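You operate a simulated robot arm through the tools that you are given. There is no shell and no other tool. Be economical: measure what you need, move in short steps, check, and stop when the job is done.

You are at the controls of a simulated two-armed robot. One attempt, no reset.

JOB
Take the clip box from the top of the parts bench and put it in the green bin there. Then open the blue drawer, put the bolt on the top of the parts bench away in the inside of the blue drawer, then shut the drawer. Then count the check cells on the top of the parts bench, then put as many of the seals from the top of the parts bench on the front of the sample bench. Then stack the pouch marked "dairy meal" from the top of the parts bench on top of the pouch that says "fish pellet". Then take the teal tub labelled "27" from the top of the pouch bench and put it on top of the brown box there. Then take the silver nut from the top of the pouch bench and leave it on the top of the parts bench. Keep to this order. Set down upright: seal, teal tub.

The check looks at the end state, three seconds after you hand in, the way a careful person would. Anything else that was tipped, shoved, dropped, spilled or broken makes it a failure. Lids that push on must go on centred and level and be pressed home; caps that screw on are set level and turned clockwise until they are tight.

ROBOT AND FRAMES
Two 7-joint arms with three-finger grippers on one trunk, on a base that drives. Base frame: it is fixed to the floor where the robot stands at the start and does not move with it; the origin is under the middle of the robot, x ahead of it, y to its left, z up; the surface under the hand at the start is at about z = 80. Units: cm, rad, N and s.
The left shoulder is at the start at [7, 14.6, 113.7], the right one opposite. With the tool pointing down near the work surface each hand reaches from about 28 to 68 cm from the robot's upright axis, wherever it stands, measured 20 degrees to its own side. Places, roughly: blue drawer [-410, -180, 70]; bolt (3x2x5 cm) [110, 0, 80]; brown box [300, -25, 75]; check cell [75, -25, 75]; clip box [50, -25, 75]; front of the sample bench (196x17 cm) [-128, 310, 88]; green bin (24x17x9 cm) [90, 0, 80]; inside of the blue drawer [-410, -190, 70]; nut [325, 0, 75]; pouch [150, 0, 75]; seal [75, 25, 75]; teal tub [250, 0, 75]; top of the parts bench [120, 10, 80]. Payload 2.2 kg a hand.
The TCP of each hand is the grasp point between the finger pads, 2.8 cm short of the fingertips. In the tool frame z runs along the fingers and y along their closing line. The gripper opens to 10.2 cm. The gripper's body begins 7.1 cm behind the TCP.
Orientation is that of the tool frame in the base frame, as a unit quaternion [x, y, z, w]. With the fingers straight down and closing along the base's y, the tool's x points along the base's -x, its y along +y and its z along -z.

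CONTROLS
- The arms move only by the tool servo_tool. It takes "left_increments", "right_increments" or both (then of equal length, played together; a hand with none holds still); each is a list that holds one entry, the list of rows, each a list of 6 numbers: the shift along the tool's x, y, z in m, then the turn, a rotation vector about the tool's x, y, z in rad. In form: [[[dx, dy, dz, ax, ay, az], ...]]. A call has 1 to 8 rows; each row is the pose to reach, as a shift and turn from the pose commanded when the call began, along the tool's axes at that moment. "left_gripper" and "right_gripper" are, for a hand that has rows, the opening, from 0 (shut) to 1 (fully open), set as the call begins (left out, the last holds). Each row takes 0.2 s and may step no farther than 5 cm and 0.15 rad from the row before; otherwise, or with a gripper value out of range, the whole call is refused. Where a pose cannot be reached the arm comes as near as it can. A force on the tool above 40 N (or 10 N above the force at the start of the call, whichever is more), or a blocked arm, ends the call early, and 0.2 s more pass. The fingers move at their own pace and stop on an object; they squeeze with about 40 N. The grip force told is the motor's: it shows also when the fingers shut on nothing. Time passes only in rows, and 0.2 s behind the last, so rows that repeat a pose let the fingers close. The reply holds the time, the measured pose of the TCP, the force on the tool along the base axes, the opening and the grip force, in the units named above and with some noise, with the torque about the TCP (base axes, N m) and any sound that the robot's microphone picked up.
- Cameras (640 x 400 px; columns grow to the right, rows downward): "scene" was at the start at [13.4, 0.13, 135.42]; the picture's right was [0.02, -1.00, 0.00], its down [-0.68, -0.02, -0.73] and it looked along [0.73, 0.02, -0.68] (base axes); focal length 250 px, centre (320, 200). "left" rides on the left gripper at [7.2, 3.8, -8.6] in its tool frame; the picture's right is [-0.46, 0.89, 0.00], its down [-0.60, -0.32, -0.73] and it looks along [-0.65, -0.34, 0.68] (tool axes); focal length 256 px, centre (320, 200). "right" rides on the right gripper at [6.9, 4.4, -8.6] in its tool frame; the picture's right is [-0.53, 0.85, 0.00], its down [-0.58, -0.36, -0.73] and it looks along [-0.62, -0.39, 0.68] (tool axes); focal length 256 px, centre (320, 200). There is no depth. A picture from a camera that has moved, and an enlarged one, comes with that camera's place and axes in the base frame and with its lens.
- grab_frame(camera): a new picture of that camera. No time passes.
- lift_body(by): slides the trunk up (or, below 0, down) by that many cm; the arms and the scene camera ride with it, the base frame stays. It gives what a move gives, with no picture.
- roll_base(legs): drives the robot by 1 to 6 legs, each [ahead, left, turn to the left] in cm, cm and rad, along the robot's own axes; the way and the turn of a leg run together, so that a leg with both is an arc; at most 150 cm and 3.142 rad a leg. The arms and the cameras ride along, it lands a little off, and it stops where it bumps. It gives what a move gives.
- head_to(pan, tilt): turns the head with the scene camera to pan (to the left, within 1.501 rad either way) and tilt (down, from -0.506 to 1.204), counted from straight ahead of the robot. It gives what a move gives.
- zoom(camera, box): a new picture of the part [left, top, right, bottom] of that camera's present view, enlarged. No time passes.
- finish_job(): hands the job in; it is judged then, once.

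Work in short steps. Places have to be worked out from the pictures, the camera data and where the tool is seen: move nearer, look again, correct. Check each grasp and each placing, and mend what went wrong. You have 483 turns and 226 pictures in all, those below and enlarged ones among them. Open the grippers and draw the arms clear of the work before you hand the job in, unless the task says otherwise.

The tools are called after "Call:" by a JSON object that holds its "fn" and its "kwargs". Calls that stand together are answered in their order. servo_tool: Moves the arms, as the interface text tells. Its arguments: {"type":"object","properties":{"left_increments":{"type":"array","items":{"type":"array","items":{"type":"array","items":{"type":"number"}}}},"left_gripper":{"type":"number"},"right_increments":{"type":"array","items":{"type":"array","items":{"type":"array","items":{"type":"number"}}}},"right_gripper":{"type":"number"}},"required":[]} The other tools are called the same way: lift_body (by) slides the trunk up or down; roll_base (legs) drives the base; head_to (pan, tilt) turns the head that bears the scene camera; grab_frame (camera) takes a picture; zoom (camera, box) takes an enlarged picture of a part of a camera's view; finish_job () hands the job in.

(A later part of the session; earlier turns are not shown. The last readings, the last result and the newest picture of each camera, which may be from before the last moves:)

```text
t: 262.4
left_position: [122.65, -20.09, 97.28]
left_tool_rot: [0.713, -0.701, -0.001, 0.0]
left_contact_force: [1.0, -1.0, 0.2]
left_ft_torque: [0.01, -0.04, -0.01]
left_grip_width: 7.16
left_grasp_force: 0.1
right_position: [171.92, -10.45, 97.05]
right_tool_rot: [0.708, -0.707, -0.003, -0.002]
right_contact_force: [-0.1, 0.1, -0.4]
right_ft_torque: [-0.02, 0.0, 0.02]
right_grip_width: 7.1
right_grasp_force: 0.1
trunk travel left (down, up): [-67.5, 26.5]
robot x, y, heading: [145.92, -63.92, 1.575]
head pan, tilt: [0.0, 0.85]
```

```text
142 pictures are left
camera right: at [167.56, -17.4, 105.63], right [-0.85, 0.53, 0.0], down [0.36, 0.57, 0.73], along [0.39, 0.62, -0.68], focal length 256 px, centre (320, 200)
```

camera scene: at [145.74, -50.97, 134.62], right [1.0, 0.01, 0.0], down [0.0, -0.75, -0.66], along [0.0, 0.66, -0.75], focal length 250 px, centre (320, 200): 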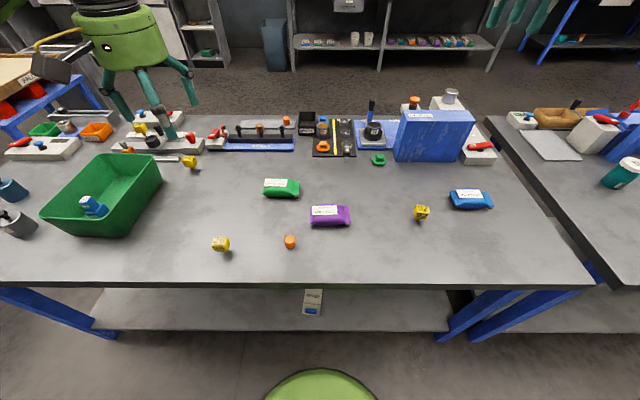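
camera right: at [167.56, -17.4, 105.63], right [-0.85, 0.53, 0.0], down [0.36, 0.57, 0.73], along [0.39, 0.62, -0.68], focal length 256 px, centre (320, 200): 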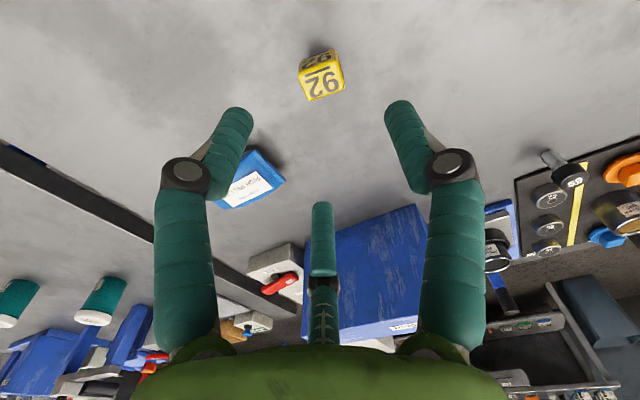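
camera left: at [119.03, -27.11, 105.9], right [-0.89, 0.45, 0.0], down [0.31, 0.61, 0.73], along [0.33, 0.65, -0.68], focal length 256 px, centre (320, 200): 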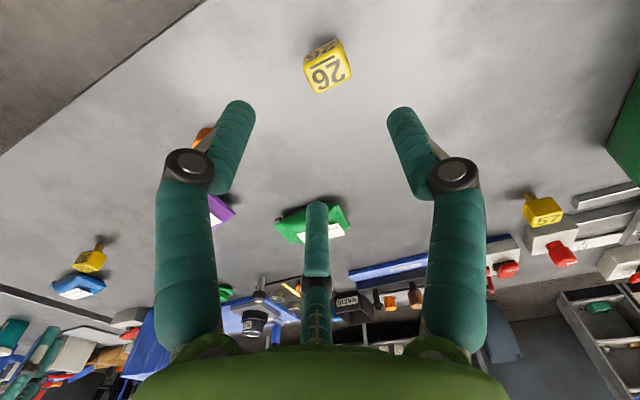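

Both seals nearly centred and aligned. Fine-correct and descend both to z≈83.6.

Call:
{"fn": "servo_tool", "kwargs": {"left_increments": [[[-0.002, 0.0065, 0.03, 0, 0, 0], [-0.002, 0.0065, 0.06, 0, 0, 0], [-0.002, 0.0065, 0.09, 0, 0, 0], [-0.002, 0.0065, 0.115, 0, 0, 0], [-0.002, 0.0065, 0.1365, 0, 0, 0], [-0.002, 0.0065, 0.1365, 0, 0, 0]]], "right_increments": [[[-0.0045, -0.002, 0.03, 0, 0, 0], [-0.0045, -0.002, 0.06, 0, 0, 0], [-0.0045, -0.002, 0.09, 0, 0, 0], [-0.0045, -0.002, 0.115, 0, 0, 0], [-0.0045, -0.002, 0.1345, 0, 0, 0], [-0.0045, -0.002, 0.1345, 0, 0, 0]]]}}

Call:
{"fn": "grab_frame", "kwargs": {"camera": "left"}}

Call:
{"fn": "grab_frame", "kwargs": {"camera": "right"}}

```text
t: 263.9
left_position: [121.72, -19.92, 83.43]
left_tool_rot: [0.713, -0.702, -0.003, 0.001]
left_contact_force: [0.1, 0.6, -0.6]
left_ft_torque: [0.01, 0.02, 0.01]
left_grip_width: 7.17
left_grasp_force: 0.1
right_position: [171.96, -10.06, 83.67]
right_tool_rot: [0.708, -0.706, -0.002, -0.001]
right_contact_force: [-0.2, 0.2, 0.2]
right_ft_torque: [-0.01, -0.02, 0.0]
right_grip_width: 7.15
right_grasp_force: 0.1
trunk travel left (down, up): [-67.5, 26.5]
robot x, y, heading: [145.61, -63.58, 1.573]
head pan, tilt: [0.0, 0.85]
```

```text
141 pictures are left
camera left: at [118.12, -26.92, 92.26], right [-0.89, 0.45, 0.0], down [0.31, 0.61, 0.73], along [0.33, 0.65, -0.68], focal length 256 px, centre (320, 200)
```

left: 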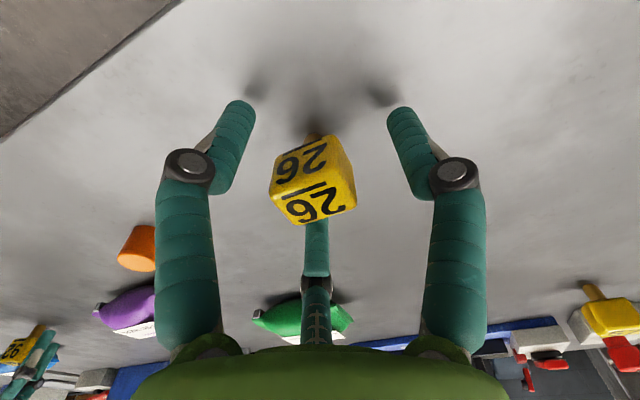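

```text
140 pictures are left
camera right: at [167.64, -17.03, 92.3], right [-0.85, 0.53, 0.0], down [0.36, 0.57, 0.73], along [0.39, 0.62, -0.68], focal length 256 px, centre (320, 200)
```

right: 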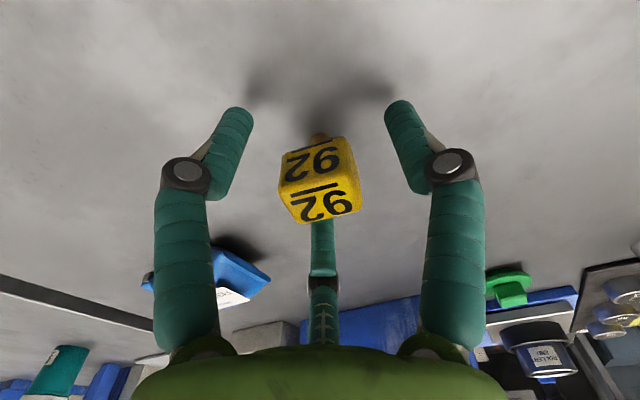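

Both centred well. Close both.

Call:
{"fn": "servo_tool", "kwargs": {"left_increments": [[[0, -0.003, 0, 0, 0, 0], [0, -0.003, 0, 0, 0, 0], [0, -0.003, 0, 0, 0, 0]]], "right_increments": [[[0, 0, 0, 0, 0, 0], [0, 0, 0, 0, 0, 0], [0, 0, 0, 0, 0, 0]]], "left_gripper": 0, "right_gripper": 0}}

Call:
{"fn": "servo_tool", "kwargs": {"left_increments": [[[0, 0, -0.03, 0, 0, 0], [0, 0, -0.07, 0, 0, 0], [0, 0, -0.11, 0, 0, 0], [0, 0, -0.15, 0, 0, 0], [0.0, 0, -0.19, 0, 0, 0], [0.0, 0, -0.23, 0, 0, 0], [0.0, 0, -0.26, 0, 0, 0]]], "right_increments": [[[0, 0, -0.03, 0, 0, 0], [0, 0, -0.07, 0, 0, 0], [0, 0, -0.11, 0, 0, 0], [0, 0, -0.15, 0, 0, 0], [0.0, 0, -0.19, 0, 0, 0], [0.0, 0, -0.23, 0, 0, 0], [0.0, 0, -0.26, 0, 0, 0]]]}}

Call:
{"fn": "grab_frame", "kwargs": {"camera": "left"}}

Call:
{"fn": "grab_frame", "kwargs": {"camera": "right"}}

```text
t: 264.6
left_position: [122.11, -19.85, 83.53]
left_tool_rot: [0.712, -0.702, -0.001, 0.001]
left_contact_force: [-0.5, 0.0, -0.6]
left_ft_torque: [0.01, 0.03, 0.01]
left_grip_width: 2.95
left_grasp_force: 40.1
right_position: [171.95, -9.98, 83.68]
right_tool_rot: [0.708, -0.707, -0.002, -0.002]
right_contact_force: [-0.3, 0.6, -0.9]
right_ft_torque: [-0.01, 0.0, 0.0]
right_grip_width: 2.93
right_grasp_force: 40.1
trunk travel left (down, up): [-67.5, 26.5]
robot x, y, heading: [145.89, -63.84, 1.576]
head pan, tilt: [0.0, 0.85]
```

```text
t: 266.2
left_position: [122.13, -19.79, 109.45]
left_tool_rot: [0.712, -0.702, -0.001, 0.001]
left_contact_force: [0.2, -1.0, -0.8]
left_ft_torque: [0.03, 0.02, 0.01]
left_grip_width: 2.95
left_grasp_force: 39.2
right_position: [171.85, -10.37, 109.62]
right_tool_rot: [0.708, -0.706, -0.003, -0.001]
right_contact_force: [0.1, 0.7, -1.5]
right_ft_torque: [0.03, 0.04, -0.01]
right_grip_width: 2.93
right_grasp_force: 39.5
trunk travel left (down, up): [-67.5, 26.5]
robot x, y, heading: [145.55, -63.28, 1.579]
head pan, tilt: [0.0, 0.85]
```

```text
139 pictures are left
camera left: at [118.49, -26.93, 118.16], right [-0.89, 0.45, 0.0], down [0.31, 0.61, 0.73], along [0.33, 0.65, -0.68], focal length 256 px, centre (320, 200)
```

left: 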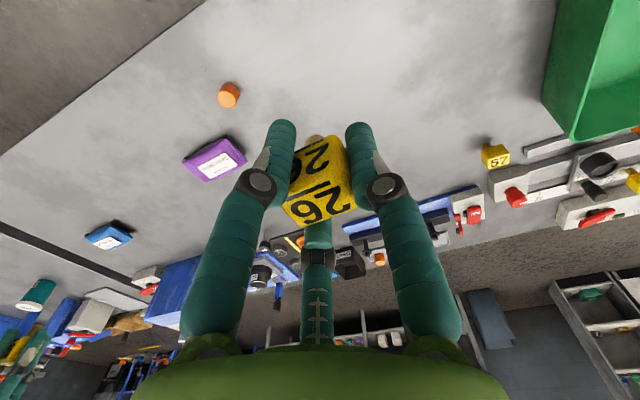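

```text
138 pictures are left
camera right: at [167.49, -17.29, 118.34], right [-0.85, 0.53, 0.0], down [0.36, 0.57, 0.73], along [0.39, 0.62, -0.68], focal length 256 px, centre (320, 200)
```

right: 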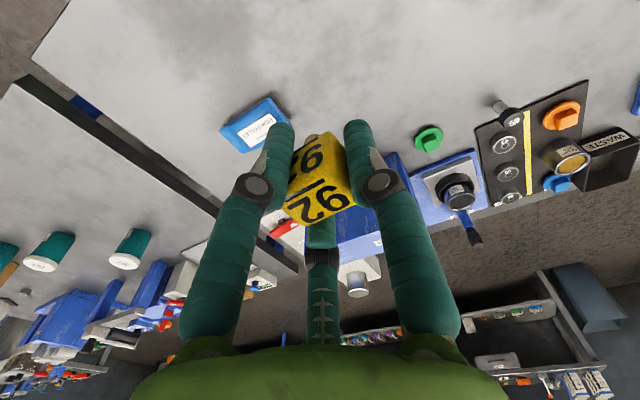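

Both seals held. Drive out to the +y area.

Call:
{"fn": "roll_base", "kwargs": {"legs": [[-20, 0, -0.006], [0, 135, 0], [85, 0, 0]]}}

```text
t: 278.4
left_position: [-14.71, 47.06, 109.37]
left_tool_rot: [0.715, -0.699, -0.002, 0.002]
left_contact_force: [0.6, -0.3, 0.2]
left_ft_torque: [-0.01, -0.02, -0.04]
left_grip_width: 2.92
left_grasp_force: 40.1
right_position: [34.87, 56.79, 109.53]
right_tool_rot: [0.71, -0.704, -0.002, -0.001]
right_contact_force: [-0.2, -0.1, -0.7]
right_ft_torque: [-0.04, 0.0, 0.04]
right_grip_width: 2.94
right_grasp_force: 40.3
trunk travel left (down, up): [-67.5, 26.5]
robot x, y, heading: [8.93, 3.0, 1.584]
head pan, tilt: [0.0, 0.85]
```

Continue ahead past the bench and table.

Call:
{"fn": "roll_base", "kwargs": {"legs": [[0, -1, -0.013], [83, 0, 0], [0, -15, 0], [115, 0, 0]]}}

Call:
{"fn": "head_to", "kwargs": {"pan": 0.7, "tilt": 0.45}}

Call:
{"fn": "grab_frame", "kwargs": {"camera": "scene"}}

```text
t: 289.6
left_position: [0.15, 244.81, 109.4]
left_tool_rot: [0.717, -0.698, -0.002, 0.001]
left_contact_force: [-0.6, 0.3, 0.0]
left_ft_torque: [0.0, 0.02, 0.01]
left_grip_width: 2.93
left_grasp_force: 39.5
right_position: [49.74, 254.68, 109.63]
right_tool_rot: [0.712, -0.702, -0.003, -0.001]
right_contact_force: [-0.1, -0.5, -0.3]
right_ft_torque: [-0.02, 0.0, 0.01]
right_grip_width: 2.91
right_grasp_force: 40.1
trunk travel left (down, up): [-67.5, 26.5]
robot x, y, heading: [24.4, 201.01, 1.589]
head pan, tilt: [0.0, 0.85]
```

```text
t: 290.7
left_position: [0.14, 244.81, 109.51]
left_tool_rot: [0.717, -0.697, -0.001, 0.002]
left_contact_force: [0.0, 0.1, -0.7]
left_ft_torque: [0.0, -0.01, 0.02]
left_grip_width: 2.92
left_grasp_force: 40.1
right_position: [49.8, 254.77, 109.56]
right_tool_rot: [0.712, -0.702, -0.002, -0.002]
right_contact_force: [0.8, -0.1, -0.6]
right_ft_torque: [-0.03, 0.03, 0.03]
right_grip_width: 2.94
right_grasp_force: 40.0
trunk travel left (down, up): [-67.5, 26.5]
robot x, y, heading: [24.19, 200.47, 1.591]
head pan, tilt: [0.7, 0.45]
```

```text
137 pictures are left
camera scene: at [18.19, 212.8, 138.07], right [0.75, 0.66, 0.0], down [0.29, -0.33, -0.9], along [-0.59, 0.68, -0.44], focal length 250 px, centre (320, 200)
```

scene: 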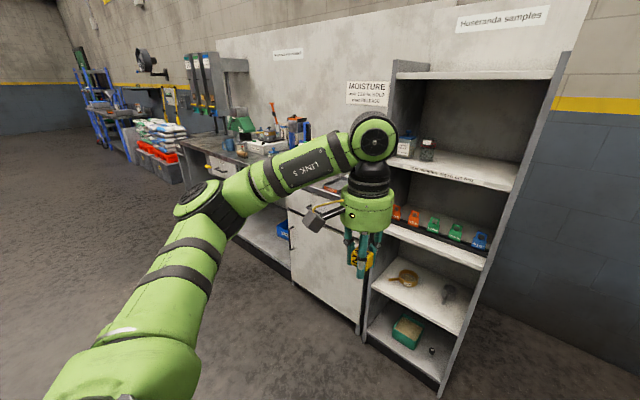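

Strafe left along to x≈-110 and look straight at the sample bench.

Call:
{"fn": "roll_base", "kwargs": {"legs": [[0, 0, -0.019], [0, 134, 0]]}}

Call:
{"fn": "head_to", "kwargs": {"pan": 0, "tilt": 0.45}}

Call:
{"fn": "grab_frame", "kwargs": {"camera": "scene"}}

```text
t: 297.8
left_position: [-133.71, 247.76, 109.4]
left_tool_rot: [-0.701, 0.713, 0.001, -0.001]
left_contact_force: [0.0, 0.2, -0.1]
left_ft_torque: [0.0, 0.03, -0.02]
left_grip_width: 2.9
left_grasp_force: 39.9
right_position: [-83.77, 255.58, 109.51]
right_tool_rot: [-0.696, 0.718, 0.002, 0.001]
right_contact_force: [0.3, 0.0, -0.8]
right_ft_torque: [0.03, -0.05, -0.01]
right_grip_width: 2.95
right_grasp_force: 40.2
trunk travel left (down, up): [-67.5, 26.5]
robot x, y, heading: [-111.51, 202.8, 1.54]
head pan, tilt: [0.7, 0.45]
```

```text
t: 298.9
left_position: [-133.82, 247.83, 109.38]
left_tool_rot: [-0.7, 0.714, 0.001, -0.001]
left_contact_force: [1.3, -0.5, -0.4]
left_ft_torque: [-0.05, 0.01, -0.03]
left_grip_width: 2.92
left_grasp_force: 40.3
right_position: [-83.76, 255.58, 109.54]
right_tool_rot: [-0.696, 0.718, 0.003, 0.002]
right_contact_force: [-0.5, 0.0, -0.9]
right_ft_torque: [-0.02, 0.0, -0.02]
right_grip_width: 2.94
right_grasp_force: 40.0
trunk travel left (down, up): [-67.5, 26.5]
robot x, y, heading: [-112.13, 202.98, 1.54]
head pan, tilt: [0.0, 0.45]
```

```text
136 pictures are left
camera scene: at [-111.26, 217.05, 138.07], right [1.0, -0.03, 0.0], down [-0.01, -0.44, -0.9], along [0.02, 0.9, -0.44], focal length 250 px, centre (320, 200)
```

scene: 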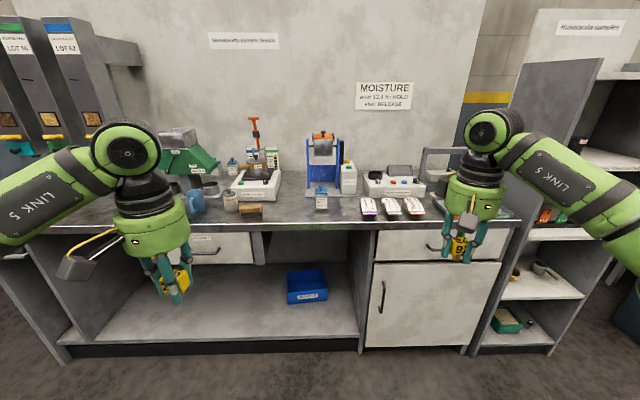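

Zoom on the bench top to find free spots on the front strip.

Call:
{"fn": "zoom", "kwargs": {"camera": "scene", "box": [180, 140, 440, 240]}}

```text
2.46 times, centred on (310, 190) of scene
camera zoom: at [-111.26, 217.05, 138.07], right [1.0, -0.03, 0.0], down [-0.01, -0.44, -0.9], along [0.02, 0.9, -0.44], focal length 614 px, centre (345, 225)
```

zoom: 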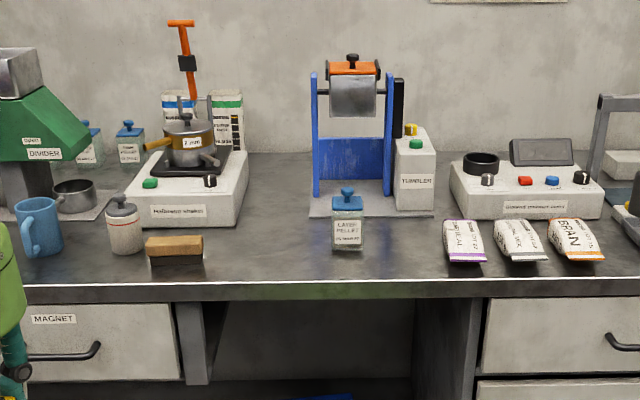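

Free spots A≈[-121.4,309.4] and B≈[-98.2,308.7]. Straighten heading and drive ahead 45.

Call:
{"fn": "roll_base", "kwargs": {"legs": [[0, 0, 0.031], [42, 0, 0]]}}

Call:
{"fn": "head_to", "kwargs": {"pan": 0, "tilt": 0.75}}

Call:
{"fn": "grab_frame", "kwargs": {"camera": "scene"}}

```text
t: 301.9
left_position: [-135.16, 289.23, 109.51]
left_tool_rot: [0.711, -0.703, -0.001, 0.001]
left_contact_force: [-0.3, 0.9, -0.1]
left_ft_torque: [0.0, -0.03, 0.01]
left_grip_width: 2.91
left_grasp_force: 40.0
right_position: [-85.27, 298.54, 109.6]
right_tool_rot: [-0.706, 0.708, 0.002, 0.001]
right_contact_force: [-1.6, 1.2, -0.5]
right_ft_torque: [-0.01, 0.01, 0.02]
right_grip_width: 2.89
right_grasp_force: 40.2
trunk travel left (down, up): [-67.5, 26.5]
robot x, y, heading: [-111.58, 245.12, 1.57]
head pan, tilt: [0.0, 0.45]
```

```text
t: 302.7
left_position: [-135.06, 289.47, 109.29]
left_tool_rot: [0.71, -0.704, -0.002, 0.001]
left_contact_force: [0.3, -0.1, -0.3]
left_ft_torque: [0.01, -0.01, -0.02]
left_grip_width: 2.93
left_grasp_force: 39.8
right_position: [-85.36, 298.59, 109.62]
right_tool_rot: [-0.706, 0.708, 0.001, 0.001]
right_contact_force: [0.8, -0.8, -0.6]
right_ft_torque: [0.01, -0.02, 0.03]
right_grip_width: 2.92
right_grasp_force: 40.4
trunk travel left (down, up): [-67.5, 26.5]
robot x, y, heading: [-111.84, 245.06, 1.568]
head pan, tilt: [0.0, 0.75]
```

```text
134 pictures are left
camera scene: at [-111.72, 258.38, 135.43], right [1.0, 0.0, 0.0], down [0.0, -0.68, -0.73], along [0.0, 0.73, -0.68], focal length 250 px, centre (320, 200)
```

scene: 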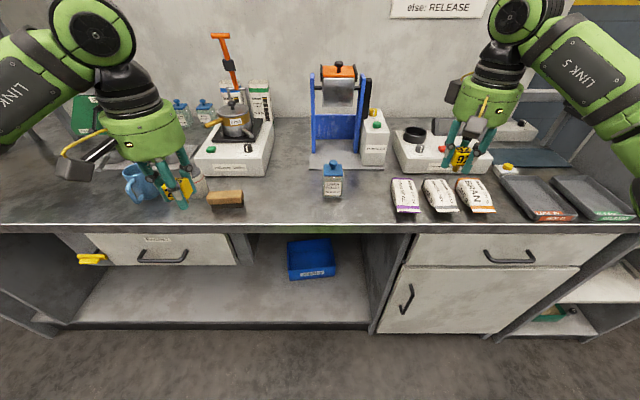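

Drive 10 further, then move hands above the spots.

Call:
{"fn": "roll_base", "kwargs": {"legs": [[10, 0, 0]]}}

Call:
{"fn": "servo_tool", "kwargs": {"left_increments": [[[-0.02, -0.035, 0, 0, 0, 0], [-0.04, -0.07, 0, 0, 0, 0], [-0.06, -0.105, 0, 0, 0, 0], [-0.074, -0.137, 0, 0, 0, 0], [-0.074, -0.137, 0, 0, 0, 0]]], "right_increments": [[[0.005, 0.035, 0, 0, 0, 0], [0.01, 0.07, 0, 0, 0, 0], [0.015, 0.105, 0, 0, 0, 0], [0.016, 0.135, 0, 0, 0, 0], [0.016, 0.135, 0, 0, 0, 0]]]}}

Call:
{"fn": "grab_frame", "kwargs": {"camera": "scene"}}

```text
t: 303.8
left_position: [-135.09, 299.19, 109.44]
left_tool_rot: [0.71, -0.704, -0.002, 0.0]
left_contact_force: [-0.3, 0.4, -1.2]
left_ft_torque: [-0.02, 0.01, 0.01]
left_grip_width: 2.94
left_grasp_force: 39.7
right_position: [-85.3, 308.44, 109.61]
right_tool_rot: [-0.706, 0.709, 0.002, 0.002]
right_contact_force: [-0.4, -0.3, -0.2]
right_ft_torque: [0.01, -0.04, -0.02]
right_grip_width: 2.96
right_grasp_force: 39.9
trunk travel left (down, up): [-67.5, 26.5]
robot x, y, heading: [-111.82, 255.06, 1.574]
head pan, tilt: [0.0, 0.75]
```

```text
t: 305.0
left_position: [-121.46, 306.73, 109.57]
left_tool_rot: [0.711, -0.704, -0.002, 0.0]
left_contact_force: [0.2, -0.4, -0.8]
left_ft_torque: [0.0, 0.0, -0.02]
left_grip_width: 2.92
left_grasp_force: 39.4
right_position: [-98.76, 306.91, 109.68]
right_tool_rot: [-0.706, 0.708, 0.003, 0.001]
right_contact_force: [0.4, 0.2, -1.0]
right_ft_torque: [0.01, 0.03, -0.01]
right_grip_width: 2.91
right_grasp_force: 39.9
trunk travel left (down, up): [-67.5, 26.5]
robot x, y, heading: [-111.9, 254.96, 1.569]
head pan, tilt: [0.0, 0.75]
```

```text
133 pictures are left
camera scene: at [-111.72, 268.27, 135.43], right [1.0, 0.0, 0.0], down [0.0, -0.68, -0.73], along [0.0, 0.73, -0.68], focal length 250 px, centre (320, 200)
```

scene: 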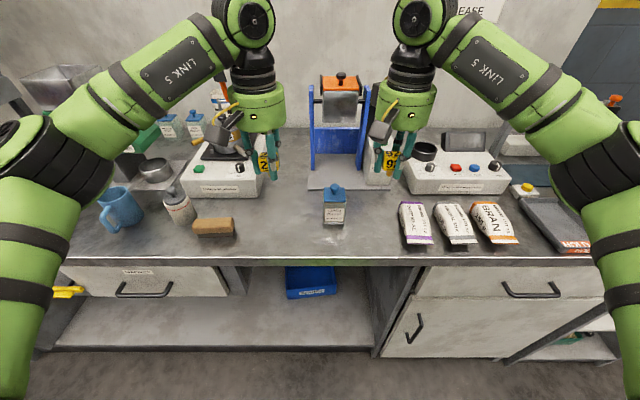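

Lower both to z≈94.6, then look with hand cameras.

Call:
{"fn": "servo_tool", "kwargs": {"left_increments": [[[0, 0, 0.04, 0, 0, 0], [0, 0, 0.08, 0, 0, 0], [0, 0, 0.12, 0, 0, 0], [0, 0, 0.15, 0, 0, 0]]], "right_increments": [[[0, 0, 0.04, 0, 0, 0], [0, 0, 0.08, 0, 0, 0], [0, 0, 0.12, 0, 0, 0], [0, 0, 0.15, 0, 0, 0]]]}}

Call:
{"fn": "grab_frame", "kwargs": {"camera": "left"}}

Call:
{"fn": "grab_frame", "kwargs": {"camera": "right"}}

Call:
{"fn": "grab_frame", "kwargs": {"camera": "scene"}}

```text
t: 306.0
left_position: [-121.51, 306.98, 94.45]
left_tool_rot: [0.71, -0.704, 0.0, 0.001]
left_contact_force: [0.0, -0.4, -0.1]
left_ft_torque: [-0.01, -0.03, 0.0]
left_grip_width: 2.93
left_grasp_force: 40.4
right_position: [-98.83, 307.12, 94.57]
right_tool_rot: [-0.706, 0.708, 0.002, 0.001]
right_contact_force: [0.1, 0.4, 0.0]
right_ft_torque: [-0.02, 0.0, 0.01]
right_grip_width: 2.94
right_grasp_force: 40.5
trunk travel left (down, up): [-67.5, 26.5]
robot x, y, heading: [-111.81, 255.0, 1.569]
head pan, tilt: [0.0, 0.75]
```

```text
132 pictures are left
camera left: at [-125.14, 299.9, 103.1], right [-0.89, 0.46, 0.0], down [0.31, 0.61, 0.73], along [0.33, 0.65, -0.68], focal length 256 px, centre (320, 200)
```

left: 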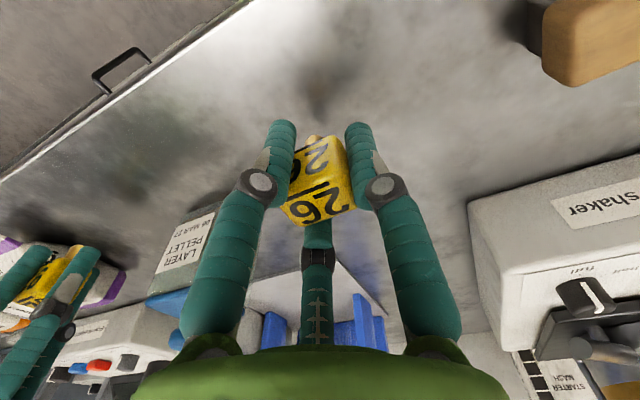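

```text
131 pictures are left
camera right: at [-103.13, 300.16, 103.31], right [-0.84, 0.54, 0.0], down [0.37, 0.57, 0.73], along [0.39, 0.62, -0.68], focal length 256 px, centre (320, 200)
```

right: 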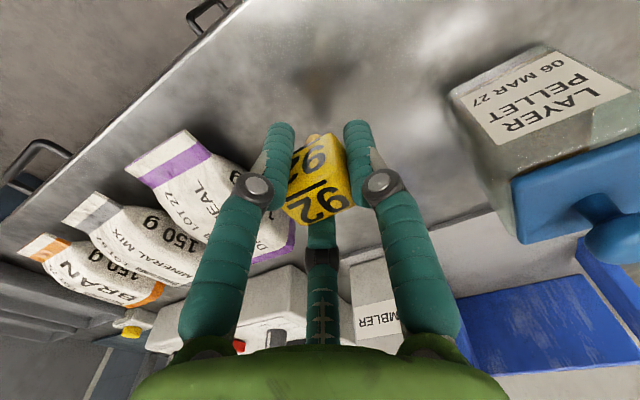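

```text
130 pictures are left
camera scene: at [-111.7, 268.42, 135.42], right [1.0, 0.0, 0.0], down [0.0, -0.68, -0.73], along [0.0, 0.73, -0.68], focal length 250 px, centre (320, 200)
```

scene: 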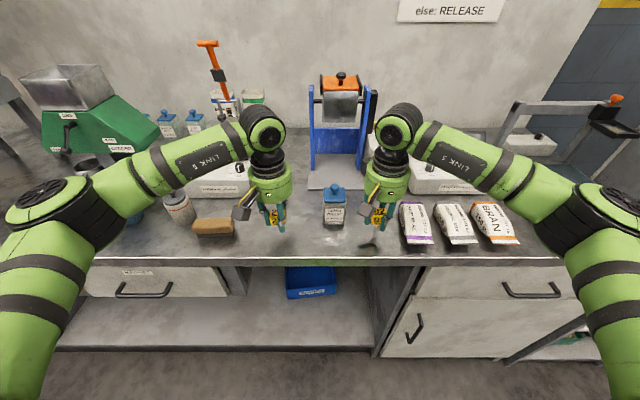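

Clear on both sides. Lower slowly to contact.

Call:
{"fn": "servo_tool", "kwargs": {"left_increments": [[[0, 0, 0.01, 0, 0, 0], [0, 0, 0.018, 0, 0, 0], [0, 0, 0.023, 0, 0, 0], [0, 0, 0.026, 0, 0, 0]]], "right_increments": [[[0, 0, 0.01, 0, 0, 0], [0, 0, 0.018, 0, 0, 0], [0, 0, 0.023, 0, 0, 0], [0, 0, 0.026, 0, 0, 0]]]}}

```text
t: 307.0
left_position: [-121.55, 306.87, 91.69]
left_tool_rot: [0.71, -0.704, -0.002, 0.002]
left_contact_force: [-0.1, -0.1, -0.5]
left_ft_torque: [0.02, 0.01, -0.03]
left_grip_width: 2.94
left_grasp_force: 39.9
right_position: [-98.87, 307.2, 92.03]
right_tool_rot: [-0.706, 0.708, 0.003, 0.001]
right_contact_force: [0.1, -0.5, -0.5]
right_ft_torque: [-0.02, 0.03, -0.01]
right_grip_width: 2.92
right_grasp_force: 40.0
trunk travel left (down, up): [-67.5, 26.5]
robot x, y, heading: [-111.87, 255.04, 1.568]
head pan, tilt: [0.0, 0.75]
```

Call:
{"fn": "servo_tool", "kwargs": {"left_increments": [[[0, 0, 0.003, 0, 0, 0], [0, 0, 0.006, 0, 0, 0], [0, 0, 0.008, 0, 0, 0]]], "right_increments": [[[0, 0, 0.003, 0, 0, 0], [0, 0, 0.006, 0, 0, 0], [0, 0, 0.008, 0, 0, 0]]]}}

```text
t: 307.8
left_position: [-121.61, 306.83, 91.51]
left_tool_rot: [0.71, -0.704, -0.003, -0.005]
left_contact_force: [-3.9, 4.4, 27.2]
left_ft_torque: [0.11, 0.06, 0.01]
left_grip_width: 2.92
left_grasp_force: 39.9
right_position: [-98.77, 306.94, 91.72]
right_tool_rot: [-0.705, 0.709, 0.005, 0.004]
right_contact_force: [-0.5, 3.5, 10.8]
right_ft_torque: [0.12, 0.0, 0.02]
right_grip_width: 2.93
right_grasp_force: 39.9
trunk travel left (down, up): [-67.5, 26.5]
robot x, y, heading: [-111.41, 255.06, 1.573]
head pan, tilt: [0.0, 0.75]
```

Both touch. Relieve, open gently, then rise.

Call:
{"fn": "servo_tool", "kwargs": {"left_increments": [[[0, 0, -0.005, 0, 0, 0], [0, 0, -0.005, 0, 0, 0]]], "right_increments": [[[0, 0, -0.002, 0, 0, 0], [0, 0, -0.002, 0, 0, 0]]]}}

Call:
{"fn": "servo_tool", "kwargs": {"left_increments": [[[0, 0, 0, 0, 0, 0], [0, 0, 0, 0, 0, 0], [0, 0, 0, 0, 0, 0]]], "right_increments": [[[0, 0, 0, 0, 0, 0], [0, 0, 0, 0, 0, 0], [0, 0, 0, 0, 0, 0]]], "left_gripper": 0.45, "right_gripper": 0.45}}

Call:
{"fn": "servo_tool", "kwargs": {"left_increments": [[[0, 0, -0.02, 0, 0, 0], [0, 0, -0.05, 0, 0, 0], [0, 0, -0.09, 0, 0, 0], [0, 0, -0.13, 0, 0, 0], [0, 0, -0.17, 0, 0, 0]]], "right_increments": [[[0, 0, -0.02, 0, 0, 0], [0, 0, -0.05, 0, 0, 0], [0, 0, -0.09, 0, 0, 0], [0, 0, -0.13, 0, 0, 0], [0, 0, -0.17, 0, 0, 0]]]}}

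Call:
{"fn": "zoom", "kwargs": {"camera": "scene", "box": [220, 150, 440, 270]}}

```text
t: 308.4
left_position: [-121.53, 306.51, 91.51]
left_tool_rot: [0.711, -0.704, -0.002, 0.0]
left_contact_force: [1.2, 4.0, 10.1]
left_ft_torque: [0.11, -0.02, 0.01]
left_grip_width: 2.94
left_grasp_force: 40.5
right_position: [-98.99, 306.95, 91.62]
right_tool_rot: [-0.706, 0.708, 0.003, 0.002]
right_contact_force: [0.2, 1.6, 14.3]
right_ft_torque: [0.06, 0.03, -0.02]
right_grip_width: 2.93
right_grasp_force: 39.4
trunk travel left (down, up): [-67.5, 26.5]
robot x, y, heading: [-111.72, 255.04, 1.573]
head pan, tilt: [0.0, 0.75]
```

```text
t: 309.2
left_position: [-121.48, 306.95, 91.45]
left_tool_rot: [0.71, -0.704, -0.001, 0.001]
left_contact_force: [-0.8, 0.3, -1.0]
left_ft_torque: [0.0, -0.03, -0.01]
left_grip_width: 4.59
left_grasp_force: 0.0
right_position: [-98.84, 306.99, 91.41]
right_tool_rot: [-0.706, 0.708, 0.002, 0.0]
right_contact_force: [-0.5, 1.1, 0.5]
right_ft_torque: [0.0, -0.01, -0.01]
right_grip_width: 4.58
right_grasp_force: 0.0
trunk travel left (down, up): [-67.5, 26.5]
robot x, y, heading: [-111.83, 255.06, 1.574]
head pan, tilt: [0.0, 0.75]
```

```text
t: 310.4
left_position: [-121.59, 306.62, 108.79]
left_tool_rot: [0.71, -0.705, -0.002, 0.001]
left_contact_force: [-0.4, -0.8, 0.1]
left_ft_torque: [0.01, -0.01, 0.0]
left_grip_width: 4.6
left_grasp_force: 0.1
right_position: [-98.79, 306.87, 108.66]
right_tool_rot: [-0.706, 0.708, 0.003, 0.002]
right_contact_force: [-0.1, 0.5, 1.1]
right_ft_torque: [0.02, 0.04, -0.01]
right_grip_width: 4.61
right_grasp_force: 0.1
trunk travel left (down, up): [-67.5, 26.5]
robot x, y, heading: [-111.78, 255.14, 1.568]
head pan, tilt: [0.0, 0.75]
```

```text
2.91 times, centred on (330, 210) of scene
camera zoom: at [-111.68, 268.13, 135.44], right [1.0, 0.0, 0.0], down [0.0, -0.68, -0.73], along [0.0, 0.73, -0.68], focal length 726 px, centre (291, 171)
```

zoom: 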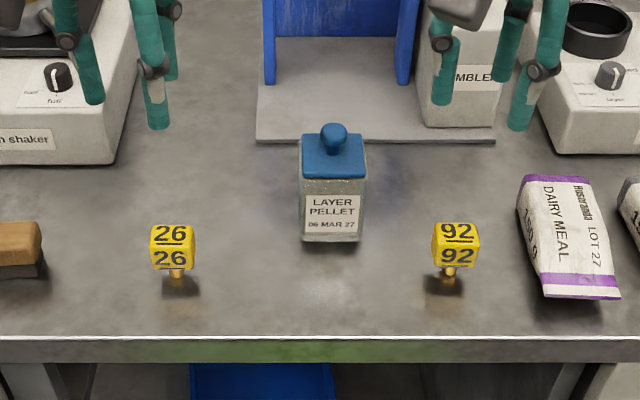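

Both seals stand upright. Now back to the parts bench −y side, reversing the route.

Call:
{"fn": "roll_base", "kwargs": {"legs": [[-50, 0, 0], [0, -136, 0], [-119, 0, 0]]}}

```text
t: 325.3
left_position: [13.84, 138.73, 108.7]
left_tool_rot: [-0.701, 0.713, 0.002, 0.0]
left_contact_force: [0.4, 0.0, 0.5]
left_ft_torque: [-0.01, 0.01, -0.02]
left_grip_width: 4.59
left_grasp_force: 0.1
right_position: [36.6, 138.67, 108.37]
right_tool_rot: [-0.696, 0.718, 0.003, 0.001]
right_contact_force: [0.2, -0.3, 0.7]
right_ft_torque: [0.01, 0.0, 0.0]
right_grip_width: 4.57
right_grasp_force: 0.0
trunk travel left (down, up): [-67.5, 26.5]
robot x, y, heading: [22.21, 86.97, 1.549]
head pan, tilt: [0.0, 0.75]
```

Sidestep to x≈10 and reverse to y≈-83.

Call:
{"fn": "roll_base", "kwargs": {"legs": [[0, 0, 0.021], [0, 12.5, 0], [-85, 0, 0]]}}

Call:
{"fn": "roll_base", "kwargs": {"legs": [[-84, 0, 0]]}}

```text
t: 331.1
left_position: [-0.31, 53.47, 108.84]
left_tool_rot: [0.709, -0.706, 0.0, 0.002]
left_contact_force: [-0.5, 0.8, 0.2]
left_ft_torque: [-0.02, -0.01, 0.04]
left_grip_width: 4.59
left_grasp_force: 0.0
right_position: [22.55, 53.71, 108.53]
right_tool_rot: [-0.704, 0.711, 0.002, 0.001]
right_contact_force: [-0.2, -0.2, 0.0]
right_ft_torque: [0.03, 0.0, -0.01]
right_grip_width: 4.59
right_grasp_force: 0.0
trunk travel left (down, up): [-67.5, 26.5]
robot x, y, heading: [9.35, 1.92, 1.565]
head pan, tilt: [0.0, 0.75]
```

```text
t: 335.5
left_position: [-0.86, -30.45, 108.62]
left_tool_rot: [0.709, -0.705, -0.001, 0.001]
left_contact_force: [0.7, -0.2, 0.0]
left_ft_torque: [0.03, -0.01, 0.01]
left_grip_width: 4.59
left_grasp_force: 0.1
right_position: [22.1, -30.19, 108.37]
right_tool_rot: [-0.704, 0.71, 0.002, 0.001]
right_contact_force: [-0.2, 0.6, -0.4]
right_ft_torque: [-0.02, -0.03, 0.01]
right_grip_width: 4.61
right_grasp_force: 0.0
trunk travel left (down, up): [-67.5, 26.5]
robot x, y, heading: [8.9, -81.8, 1.566]
head pan, tilt: [0.0, 0.75]
```

Strafe right along the bench to x≈155, then ahead 18.

Call:
{"fn": "roll_base", "kwargs": {"legs": [[0, -146, 0.005], [18, 0, 0]]}}

Call:
{"fn": "head_to", "kwargs": {"pan": 0, "tilt": 0.85}}

Call:
{"fn": "grab_frame", "kwargs": {"camera": "scene"}}

```text
t: 343.8
left_position: [142.8, -13.4, 108.87]
left_tool_rot: [0.709, -0.705, -0.003, -0.001]
left_contact_force: [-0.9, -0.5, 0.8]
left_ft_torque: [0.02, 0.02, 0.0]
left_grip_width: 4.58
left_grasp_force: 0.0
right_position: [165.64, -13.4, 108.42]
right_tool_rot: [-0.704, 0.71, 0.003, 0.002]
right_contact_force: [0.7, 0.5, 0.7]
right_ft_torque: [0.03, 0.04, 0.02]
right_grip_width: 4.59
right_grasp_force: 0.2
trunk travel left (down, up): [-67.5, 26.5]
robot x, y, heading: [152.45, -65.07, 1.564]
head pan, tilt: [0.0, 0.75]
```

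```text
t: 344.4
left_position: [142.9, -13.3, 108.78]
left_tool_rot: [0.709, -0.705, -0.002, 0.001]
left_contact_force: [0.2, 0.6, -0.6]
left_ft_torque: [0.0, 0.02, -0.03]
left_grip_width: 4.59
left_grasp_force: 0.1
right_position: [165.72, -13.23, 108.35]
right_tool_rot: [-0.704, 0.71, 0.003, 0.002]
right_contact_force: [0.4, -0.2, 0.2]
right_ft_torque: [-0.02, -0.01, -0.02]
right_grip_width: 4.59
right_grasp_force: 0.1
trunk travel left (down, up): [-67.5, 26.5]
robot x, y, heading: [152.22, -64.61, 1.563]
head pan, tilt: [0.0, 0.85]
```

```text
128 pictures are left
camera scene: at [152.62, -52.2, 134.62], right [1.0, 0.0, 0.0], down [0.0, -0.75, -0.66], along [0.0, 0.66, -0.75], focal length 250 px, centre (320, 200)
```

scene: 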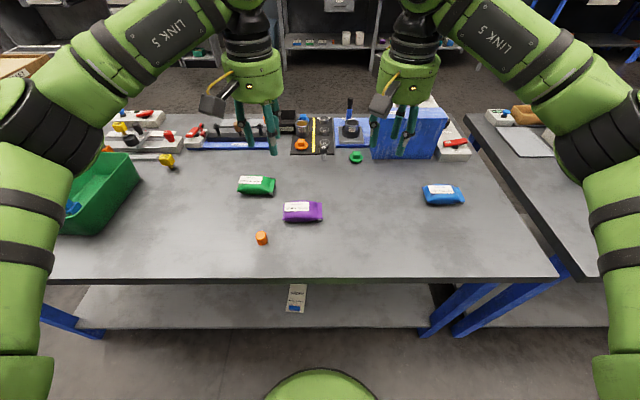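

Purple "dairy meal" ≈ [148,-10.3], blue "fish pellet" ≈ [187.7,-4.1]. Rotate the right hand 90° (to close across the pouch's short side) and move over the purple pouch; left hand moves aside.

Call:
{"fn": "servo_tool", "kwargs": {"right_increments": [[[0, 0, 0, 0, 0, -0.145], [0, 0.0, 0, 0, 0, -0.29], [0, 0.03, 0, 0, 0, -0.435], [-0.005, 0.06, 0, 0, 0, -0.58], [-0.01, 0.09, 0, 0, 0, -0.725], [-0.015, 0.12, 0, 0, 0, -0.87], [-0.025, 0.15, 0, 0, 0, -1.015], [-0.03, 0.177, 0, 0, 0, -1.16]]], "left_increments": [[[0, 0.04, 0, 0, 0, 0], [0, 0.08, 0, 0, 0, 0], [0, 0.12, 0, 0, 0, 0], [0.02, 0.15, 0, 0, 0, 0], [0.04, 0.18, 0, 0, 0, 0], [0.06, 0.2, 0, 0, 0, 0], [0.06, 0.2, 0, 0, 0, 0], [0.06, 0.2, 0, 0, 0, 0]]], "right_gripper": 1}}

Call:
{"fn": "servo_tool", "kwargs": {"right_increments": [[[0, 0, 0, 0, 0, -0.14], [0, 0, 0, 0, 0, -0.28], [0, 0, 0, 0, 0, -0.411], [0, 0, 0, 0, 0, -0.411]]]}}

Call:
{"fn": "grab_frame", "kwargs": {"camera": "right"}}

Call:
{"fn": "grab_frame", "kwargs": {"camera": "scene"}}

```text
t: 346.2
left_position: [123.01, -19.52, 108.8]
left_tool_rot: [0.708, -0.706, -0.002, 0.0]
left_contact_force: [-0.5, 0.1, 0.1]
left_ft_torque: [-0.01, 0.0, -0.02]
left_grip_width: 4.59
left_grasp_force: 0.1
right_position: [154.02, -14.53, 109.81]
right_tool_rot: [0.956, -0.294, -0.003, -0.002]
right_contact_force: [0.4, -0.8, 0.5]
right_ft_torque: [-0.01, 0.03, 0.0]
right_grip_width: 10.22
right_grasp_force: 0.0
right hand out of reach, approached as far as the arm can: row 7, 8
trunk travel left (down, up): [-67.5, 26.5]
robot x, y, heading: [152.34, -65.43, 1.565]
head pan, tilt: [0.0, 0.85]
```

```text
t: 347.2
left_position: [122.74, -19.47, 108.7]
left_tool_rot: [0.709, -0.705, -0.001, -0.001]
left_contact_force: [-0.3, -0.2, -0.5]
left_ft_torque: [0.0, -0.06, 0.05]
left_grip_width: 4.58
left_grasp_force: 0.0
right_position: [152.33, -23.89, 108.22]
right_tool_rot: [0.996, -0.093, -0.001, -0.003]
right_contact_force: [-0.5, -0.3, -0.7]
right_ft_torque: [0.01, -0.05, -0.02]
right_grip_width: 10.2
right_grasp_force: 0.1
right hand out of reach, approached as far as the arm can: row 1, 2, 3, 4
trunk travel left (down, up): [-67.5, 26.5]
robot x, y, heading: [152.46, -64.64, 1.56]
head pan, tilt: [0.0, 0.85]
```

```text
127 pictures are left
camera right: at [158.37, -29.58, 116.85], right [-0.68, -0.73, 0.0], down [-0.5, 0.46, 0.73], along [-0.53, 0.5, -0.68], focal length 256 px, centre (320, 200)
```

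right: 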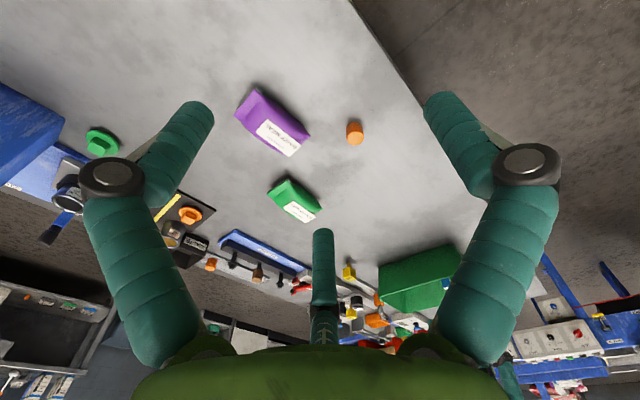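

```text
126 pictures are left
camera scene: at [152.31, -52.23, 134.62], right [1.0, 0.0, 0.0], down [0.0, -0.75, -0.66], along [0.0, 0.66, -0.75], focal length 250 px, centre (320, 200)
```

scene: 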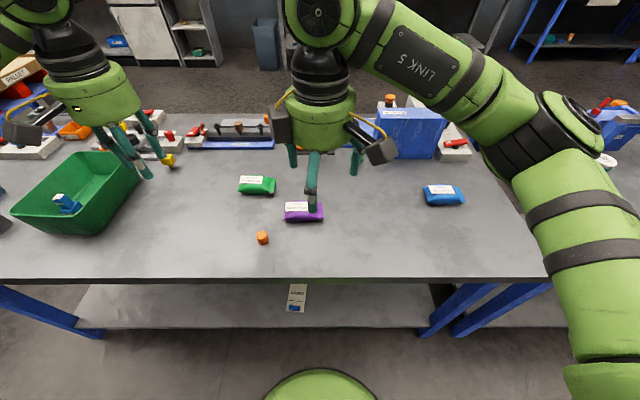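

Yaw is near-limit here; shift the base 25 left so the pouch lies on the right hand's natural side.

Call:
{"fn": "roll_base", "kwargs": {"legs": [[0, 25, 0.006]]}}

Call:
{"fn": "servo_tool", "kwargs": {"right_increments": [[[0.03, -0.01, 0, 0, 0, 0], [0.06, -0.02, 0, 0, 0, -0.03], [0.09, -0.04, 0, 0, 0, -0.06], [0.12, -0.06, 0, 0, 0, -0.1], [0.15, -0.08, 0, 0, 0, -0.14], [0.18, -0.1, 0, 0, 0, -0.18], [0.2, -0.12, 0, 0, 0, -0.18]]]}}

Call:
{"fn": "grab_frame", "kwargs": {"camera": "scene"}}

```text
t: 349.1
left_position: [97.96, -19.42, 108.72]
left_tool_rot: [0.71, -0.704, -0.002, 0.001]
left_contact_force: [0.6, 0.9, 0.0]
left_ft_torque: [0.01, 0.02, 0.02]
left_grip_width: 4.6
left_grasp_force: 0.0
right_position: [127.55, -23.83, 108.19]
right_tool_rot: [0.996, -0.093, -0.002, -0.002]
right_contact_force: [-1.1, 0.4, -0.4]
right_ft_torque: [0.02, 0.02, -0.04]
right_grip_width: 10.22
right_grasp_force: 0.0
trunk travel left (down, up): [-67.5, 26.5]
robot x, y, heading: [127.49, -65.19, 1.566]
head pan, tilt: [0.0, 0.85]
```

```text
t: 350.7
left_position: [97.91, -19.46, 108.86]
left_tool_rot: [0.71, -0.705, -0.002, 0.0]
left_contact_force: [0.2, -0.3, -0.3]
left_ft_torque: [-0.01, 0.0, -0.05]
left_grip_width: 4.57
left_grasp_force: 0.0
right_position: [138.23, -31.71, 106.8]
right_tool_rot: [1.0, -0.005, -0.001, -0.004]
right_contact_force: [-0.2, -0.8, -0.3]
right_ft_torque: [-0.01, -0.02, -0.01]
right_grip_width: 10.21
right_grasp_force: 0.0
right hand out of reach, approached as far as the arm can: row 1, 2, 3, 4, 5, 6, 7
trunk travel left (down, up): [-67.5, 26.5]
robot x, y, heading: [127.13, -64.83, 1.567]
head pan, tilt: [0.0, 0.85]
```

```text
125 pictures are left
camera scene: at [127.61, -52.19, 134.63], right [1.0, 0.0, 0.0], down [0.0, -0.75, -0.66], along [0.0, 0.66, -0.75], focal length 250 px, centre (320, 200)
```

scene: 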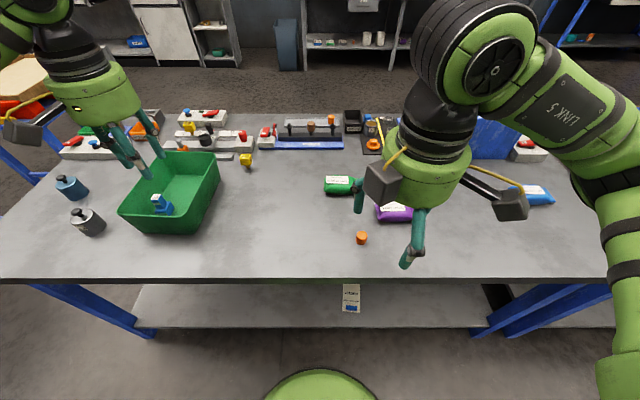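

Orientation is at a wrist limit. Unwind and try rotating the other way, hand at a natural place above the pouch.

Call:
{"fn": "servo_tool", "kwargs": {"right_increments": [[[0.01, -0.01, 0, 0, 0, 0.148], [0.02, -0.025, 0, 0, 0, 0.296], [0.03, -0.045, 0, 0, 0, 0.444], [0.04, -0.065, 0, 0, 0, 0.592], [0.05, -0.09, 0, 0, 0, 0.74], [0.06, -0.115, 0, 0, 0, 0.888], [0.075, -0.14, 0, 0, 0, 1.036], [0.093, -0.167, 0, 0, 0, 1.184]]]}}

Call:
{"fn": "servo_tool", "kwargs": {"right_increments": [[[0, 0, 0, 0, 0, 0.148], [0, 0, 0, 0, 0, 0.296], [0, 0, 0, 0, 0, 0.444], [0, 0, 0, 0, 0, 0.592], [0, 0, 0, 0, 0, 0.74], [0, 0, 0, 0, 0, 0.888], [0, 0, 0, 0, 0, 1.036], [0, 0, 0, 0, 0, 1.184]]]}}

Call:
{"fn": "servo_tool", "kwargs": {"right_increments": [[[0, 0, 0, 0, 0, 0.148], [0, 0, 0, 0, 0, 0.296], [0, 0, 0, 0, 0, 0.444], [0, 0, 0, 0, 0, 0.592], [0, 0, 0, 0, 0, 0.74], [0, 0, 0, 0, 0, 0.78], [0, 0, 0, 0, 0, 0.78]]]}}

```text
t: 352.5
left_position: [97.92, -19.42, 108.86]
left_tool_rot: [0.71, -0.705, -0.002, 0.001]
left_contact_force: [0.6, 0.1, -0.4]
left_ft_torque: [-0.01, 0.04, -0.02]
left_grip_width: 4.59
left_grasp_force: 0.0
right_position: [148.34, -15.46, 106.67]
right_tool_rot: [0.827, -0.563, -0.003, -0.002]
right_contact_force: [1.2, 0.8, 0.8]
right_ft_torque: [-0.02, 0.01, 0.01]
right_grip_width: 10.21
right_grasp_force: 0.0
trunk travel left (down, up): [-67.5, 26.5]
robot x, y, heading: [127.53, -65.2, 1.573]
head pan, tilt: [0.0, 0.85]
```

```text
t: 354.3
left_position: [97.83, -19.48, 108.86]
left_tool_rot: [0.71, -0.705, -0.001, 0.0]
left_contact_force: [0.1, 0.2, -0.6]
left_ft_torque: [0.0, 0.01, 0.0]
left_grip_width: 4.61
left_grasp_force: 0.1
right_position: [148.47, -15.46, 106.77]
right_tool_rot: [-0.372, 0.928, 0.004, 0.0]
right_contact_force: [-0.1, -0.3, -0.5]
right_ft_torque: [0.01, 0.0, 0.01]
right_grip_width: 10.15
right_grasp_force: 0.0
trunk travel left (down, up): [-67.5, 26.5]
robot x, y, heading: [127.02, -64.79, 1.566]
head pan, tilt: [0.0, 0.85]
```

```text
t: 355.9
left_position: [97.91, -19.49, 108.71]
left_tool_rot: [0.71, -0.704, -0.001, 0.0]
left_contact_force: [-0.2, 0.8, -0.3]
left_ft_torque: [0.0, 0.01, -0.05]
left_grip_width: 4.58
left_grasp_force: 0.0
right_position: [148.4, -15.34, 106.78]
right_tool_rot: [0.008, 1.0, 0.003, -0.002]
right_contact_force: [-0.3, 0.4, -0.1]
right_ft_torque: [-0.02, 0.0, 0.0]
right_grip_width: 10.2
right_grasp_force: 0.0
trunk travel left (down, up): [-67.5, 26.5]
robot x, y, heading: [127.2, -64.96, 1.568]
head pan, tilt: [0.0, 0.85]
```

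The other direction works fully. Look at the pouch.

Call:
{"fn": "grab_frame", "kwargs": {"camera": "right"}}

Call:
{"fn": "grab_frame", "kwargs": {"camera": "scene"}}

```text
124 pictures are left
camera right: at [141.63, -11.04, 115.54], right [0.55, 0.84, 0.0], down [0.57, -0.38, 0.73], along [0.61, -0.4, -0.69], focal length 256 px, centre (320, 200)
```

right: 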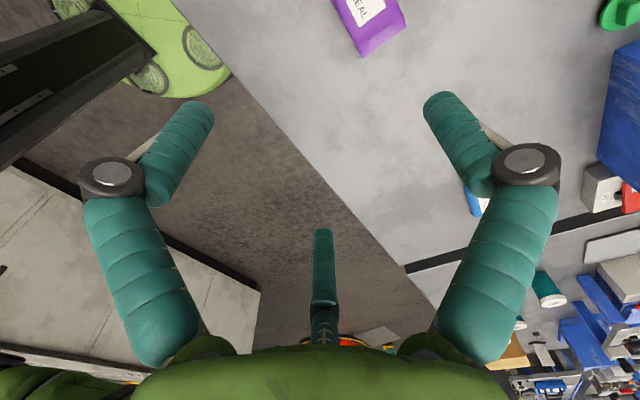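

```text
123 pictures are left
camera scene: at [127.61, -52.19, 134.63], right [1.0, 0.0, 0.0], down [0.0, -0.75, -0.66], along [0.0, 0.66, -0.75], focal length 250 px, centre (320, 200)
```

scene: 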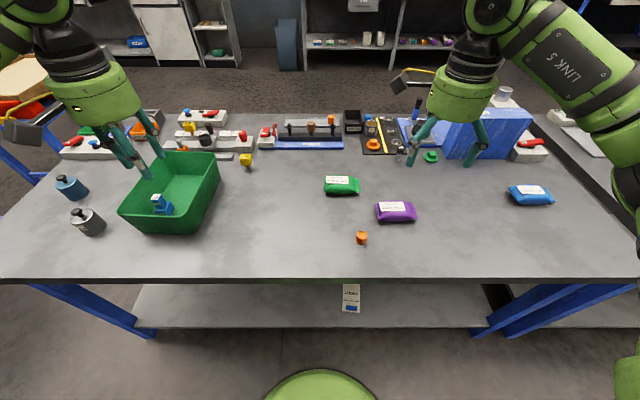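

Move above the pouch at z≈96.

Call:
{"fn": "servo_tool", "kwargs": {"right_increments": [[[0, 0.02, 0.02, 0, 0, 0], [-0.003, 0.04, 0.05, 0, 0, 0], [-0.006, 0.053, 0.08, 0, 0, 0], [-0.006, 0.053, 0.105, 0, 0, 0], [-0.006, 0.053, 0.105, 0, 0, 0]]]}}

Call:
{"fn": "grab_frame", "kwargs": {"camera": "right"}}

Call:
{"fn": "zoom", "kwargs": {"camera": "scene", "box": [330, 120, 470, 240]}}

```text
t: 357.1
left_position: [97.81, -19.55, 108.65]
left_tool_rot: [0.709, -0.705, -0.002, 0.0]
left_contact_force: [0.0, -0.4, 0.3]
left_ft_torque: [-0.02, 0.03, 0.0]
left_grip_width: 4.59
left_grasp_force: 0.1
right_position: [149.28, -10.06, 96.39]
right_tool_rot: [0.007, 1.0, 0.004, -0.001]
right_contact_force: [0.7, -0.9, 0.2]
right_ft_torque: [0.01, 0.01, -0.01]
right_grip_width: 10.2
right_grasp_force: 0.0
trunk travel left (down, up): [-67.5, 26.5]
robot x, y, heading: [127.06, -65.19, 1.569]
head pan, tilt: [0.0, 0.85]
```

```text
122 pictures are left
camera right: at [142.44, -5.62, 105.13], right [0.55, 0.84, 0.0], down [0.57, -0.38, 0.73], along [0.61, -0.39, -0.69], focal length 256 px, centre (320, 200)
```

right: 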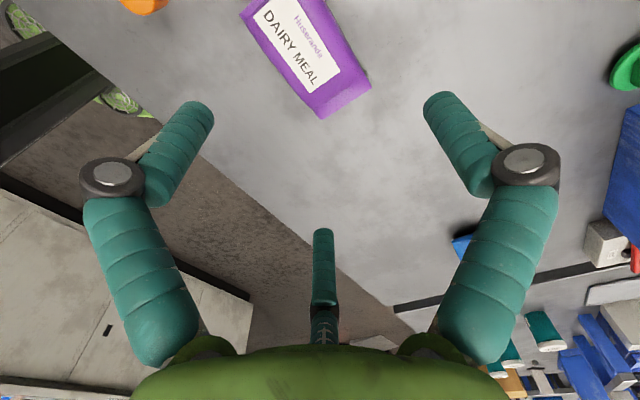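

```text
3.33 times, centred on (400, 180) of scene
camera zoom: at [127.6, -52.22, 134.63], right [1.0, 0.0, 0.0], down [0.0, -0.75, -0.66], along [0.0, 0.66, -0.75], focal length 832 px, centre (53, 267)
```

zoom: 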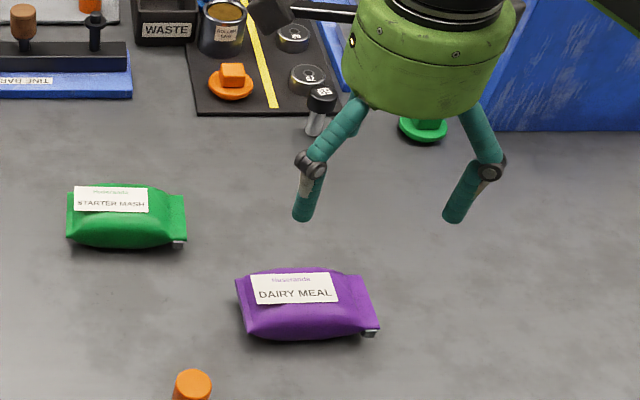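

Pouch centre ≈ [148,-9.6], width ~6 in y. Descend to z≈83.3 with open gripper.

Call:
{"fn": "servo_tool", "kwargs": {"right_increments": [[[0.013, 0.0045, 0.03, 0, 0, 0], [0.013, 0.0045, 0.06, 0, 0, 0], [0.013, 0.0045, 0.09, 0, 0, 0], [0.013, 0.0045, 0.115, 0, 0, 0], [0.013, 0.0045, 0.131, 0, 0, 0], [0.013, 0.0045, 0.131, 0, 0, 0]]], "right_gripper": 1}}

Call:
{"fn": "grab_frame", "kwargs": {"camera": "right"}}

```text
t: 358.5
left_position: [97.56, -19.95, 108.99]
left_tool_rot: [0.71, -0.705, -0.002, -0.002]
left_contact_force: [1.1, -0.3, -0.7]
left_ft_torque: [0.01, -0.01, -0.01]
left_grip_width: 4.57
left_grasp_force: 0.0
right_position: [147.5, -9.65, 84.11]
right_tool_rot: [0.007, 1.0, 0.009, -0.005]
right_contact_force: [-8.0, -1.7, 34.9]
right_ft_torque: [-1.12, 1.07, -0.16]
right_grip_width: 10.3
right_grasp_force: 0.1
trunk travel left (down, up): [-67.5, 26.5]
robot x, y, heading: [127.44, -65.29, 1.566]
head pan, tilt: [0.0, 0.85]
```

```text
120 pictures are left
camera right: at [140.67, -5.4, 92.84], right [0.54, 0.84, 0.01], down [0.58, -0.38, 0.72], along [0.61, -0.39, -0.69], focal length 256 px, centre (320, 200)
```

right: 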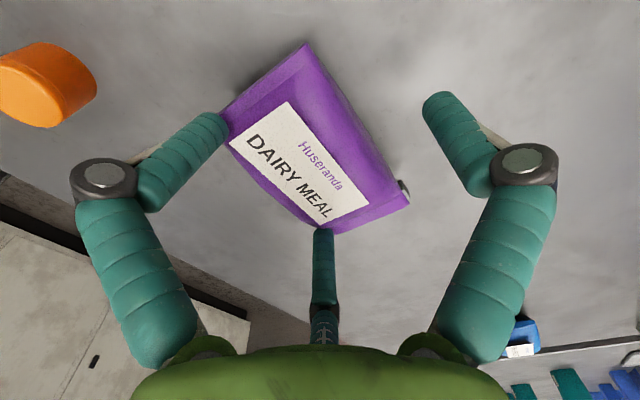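

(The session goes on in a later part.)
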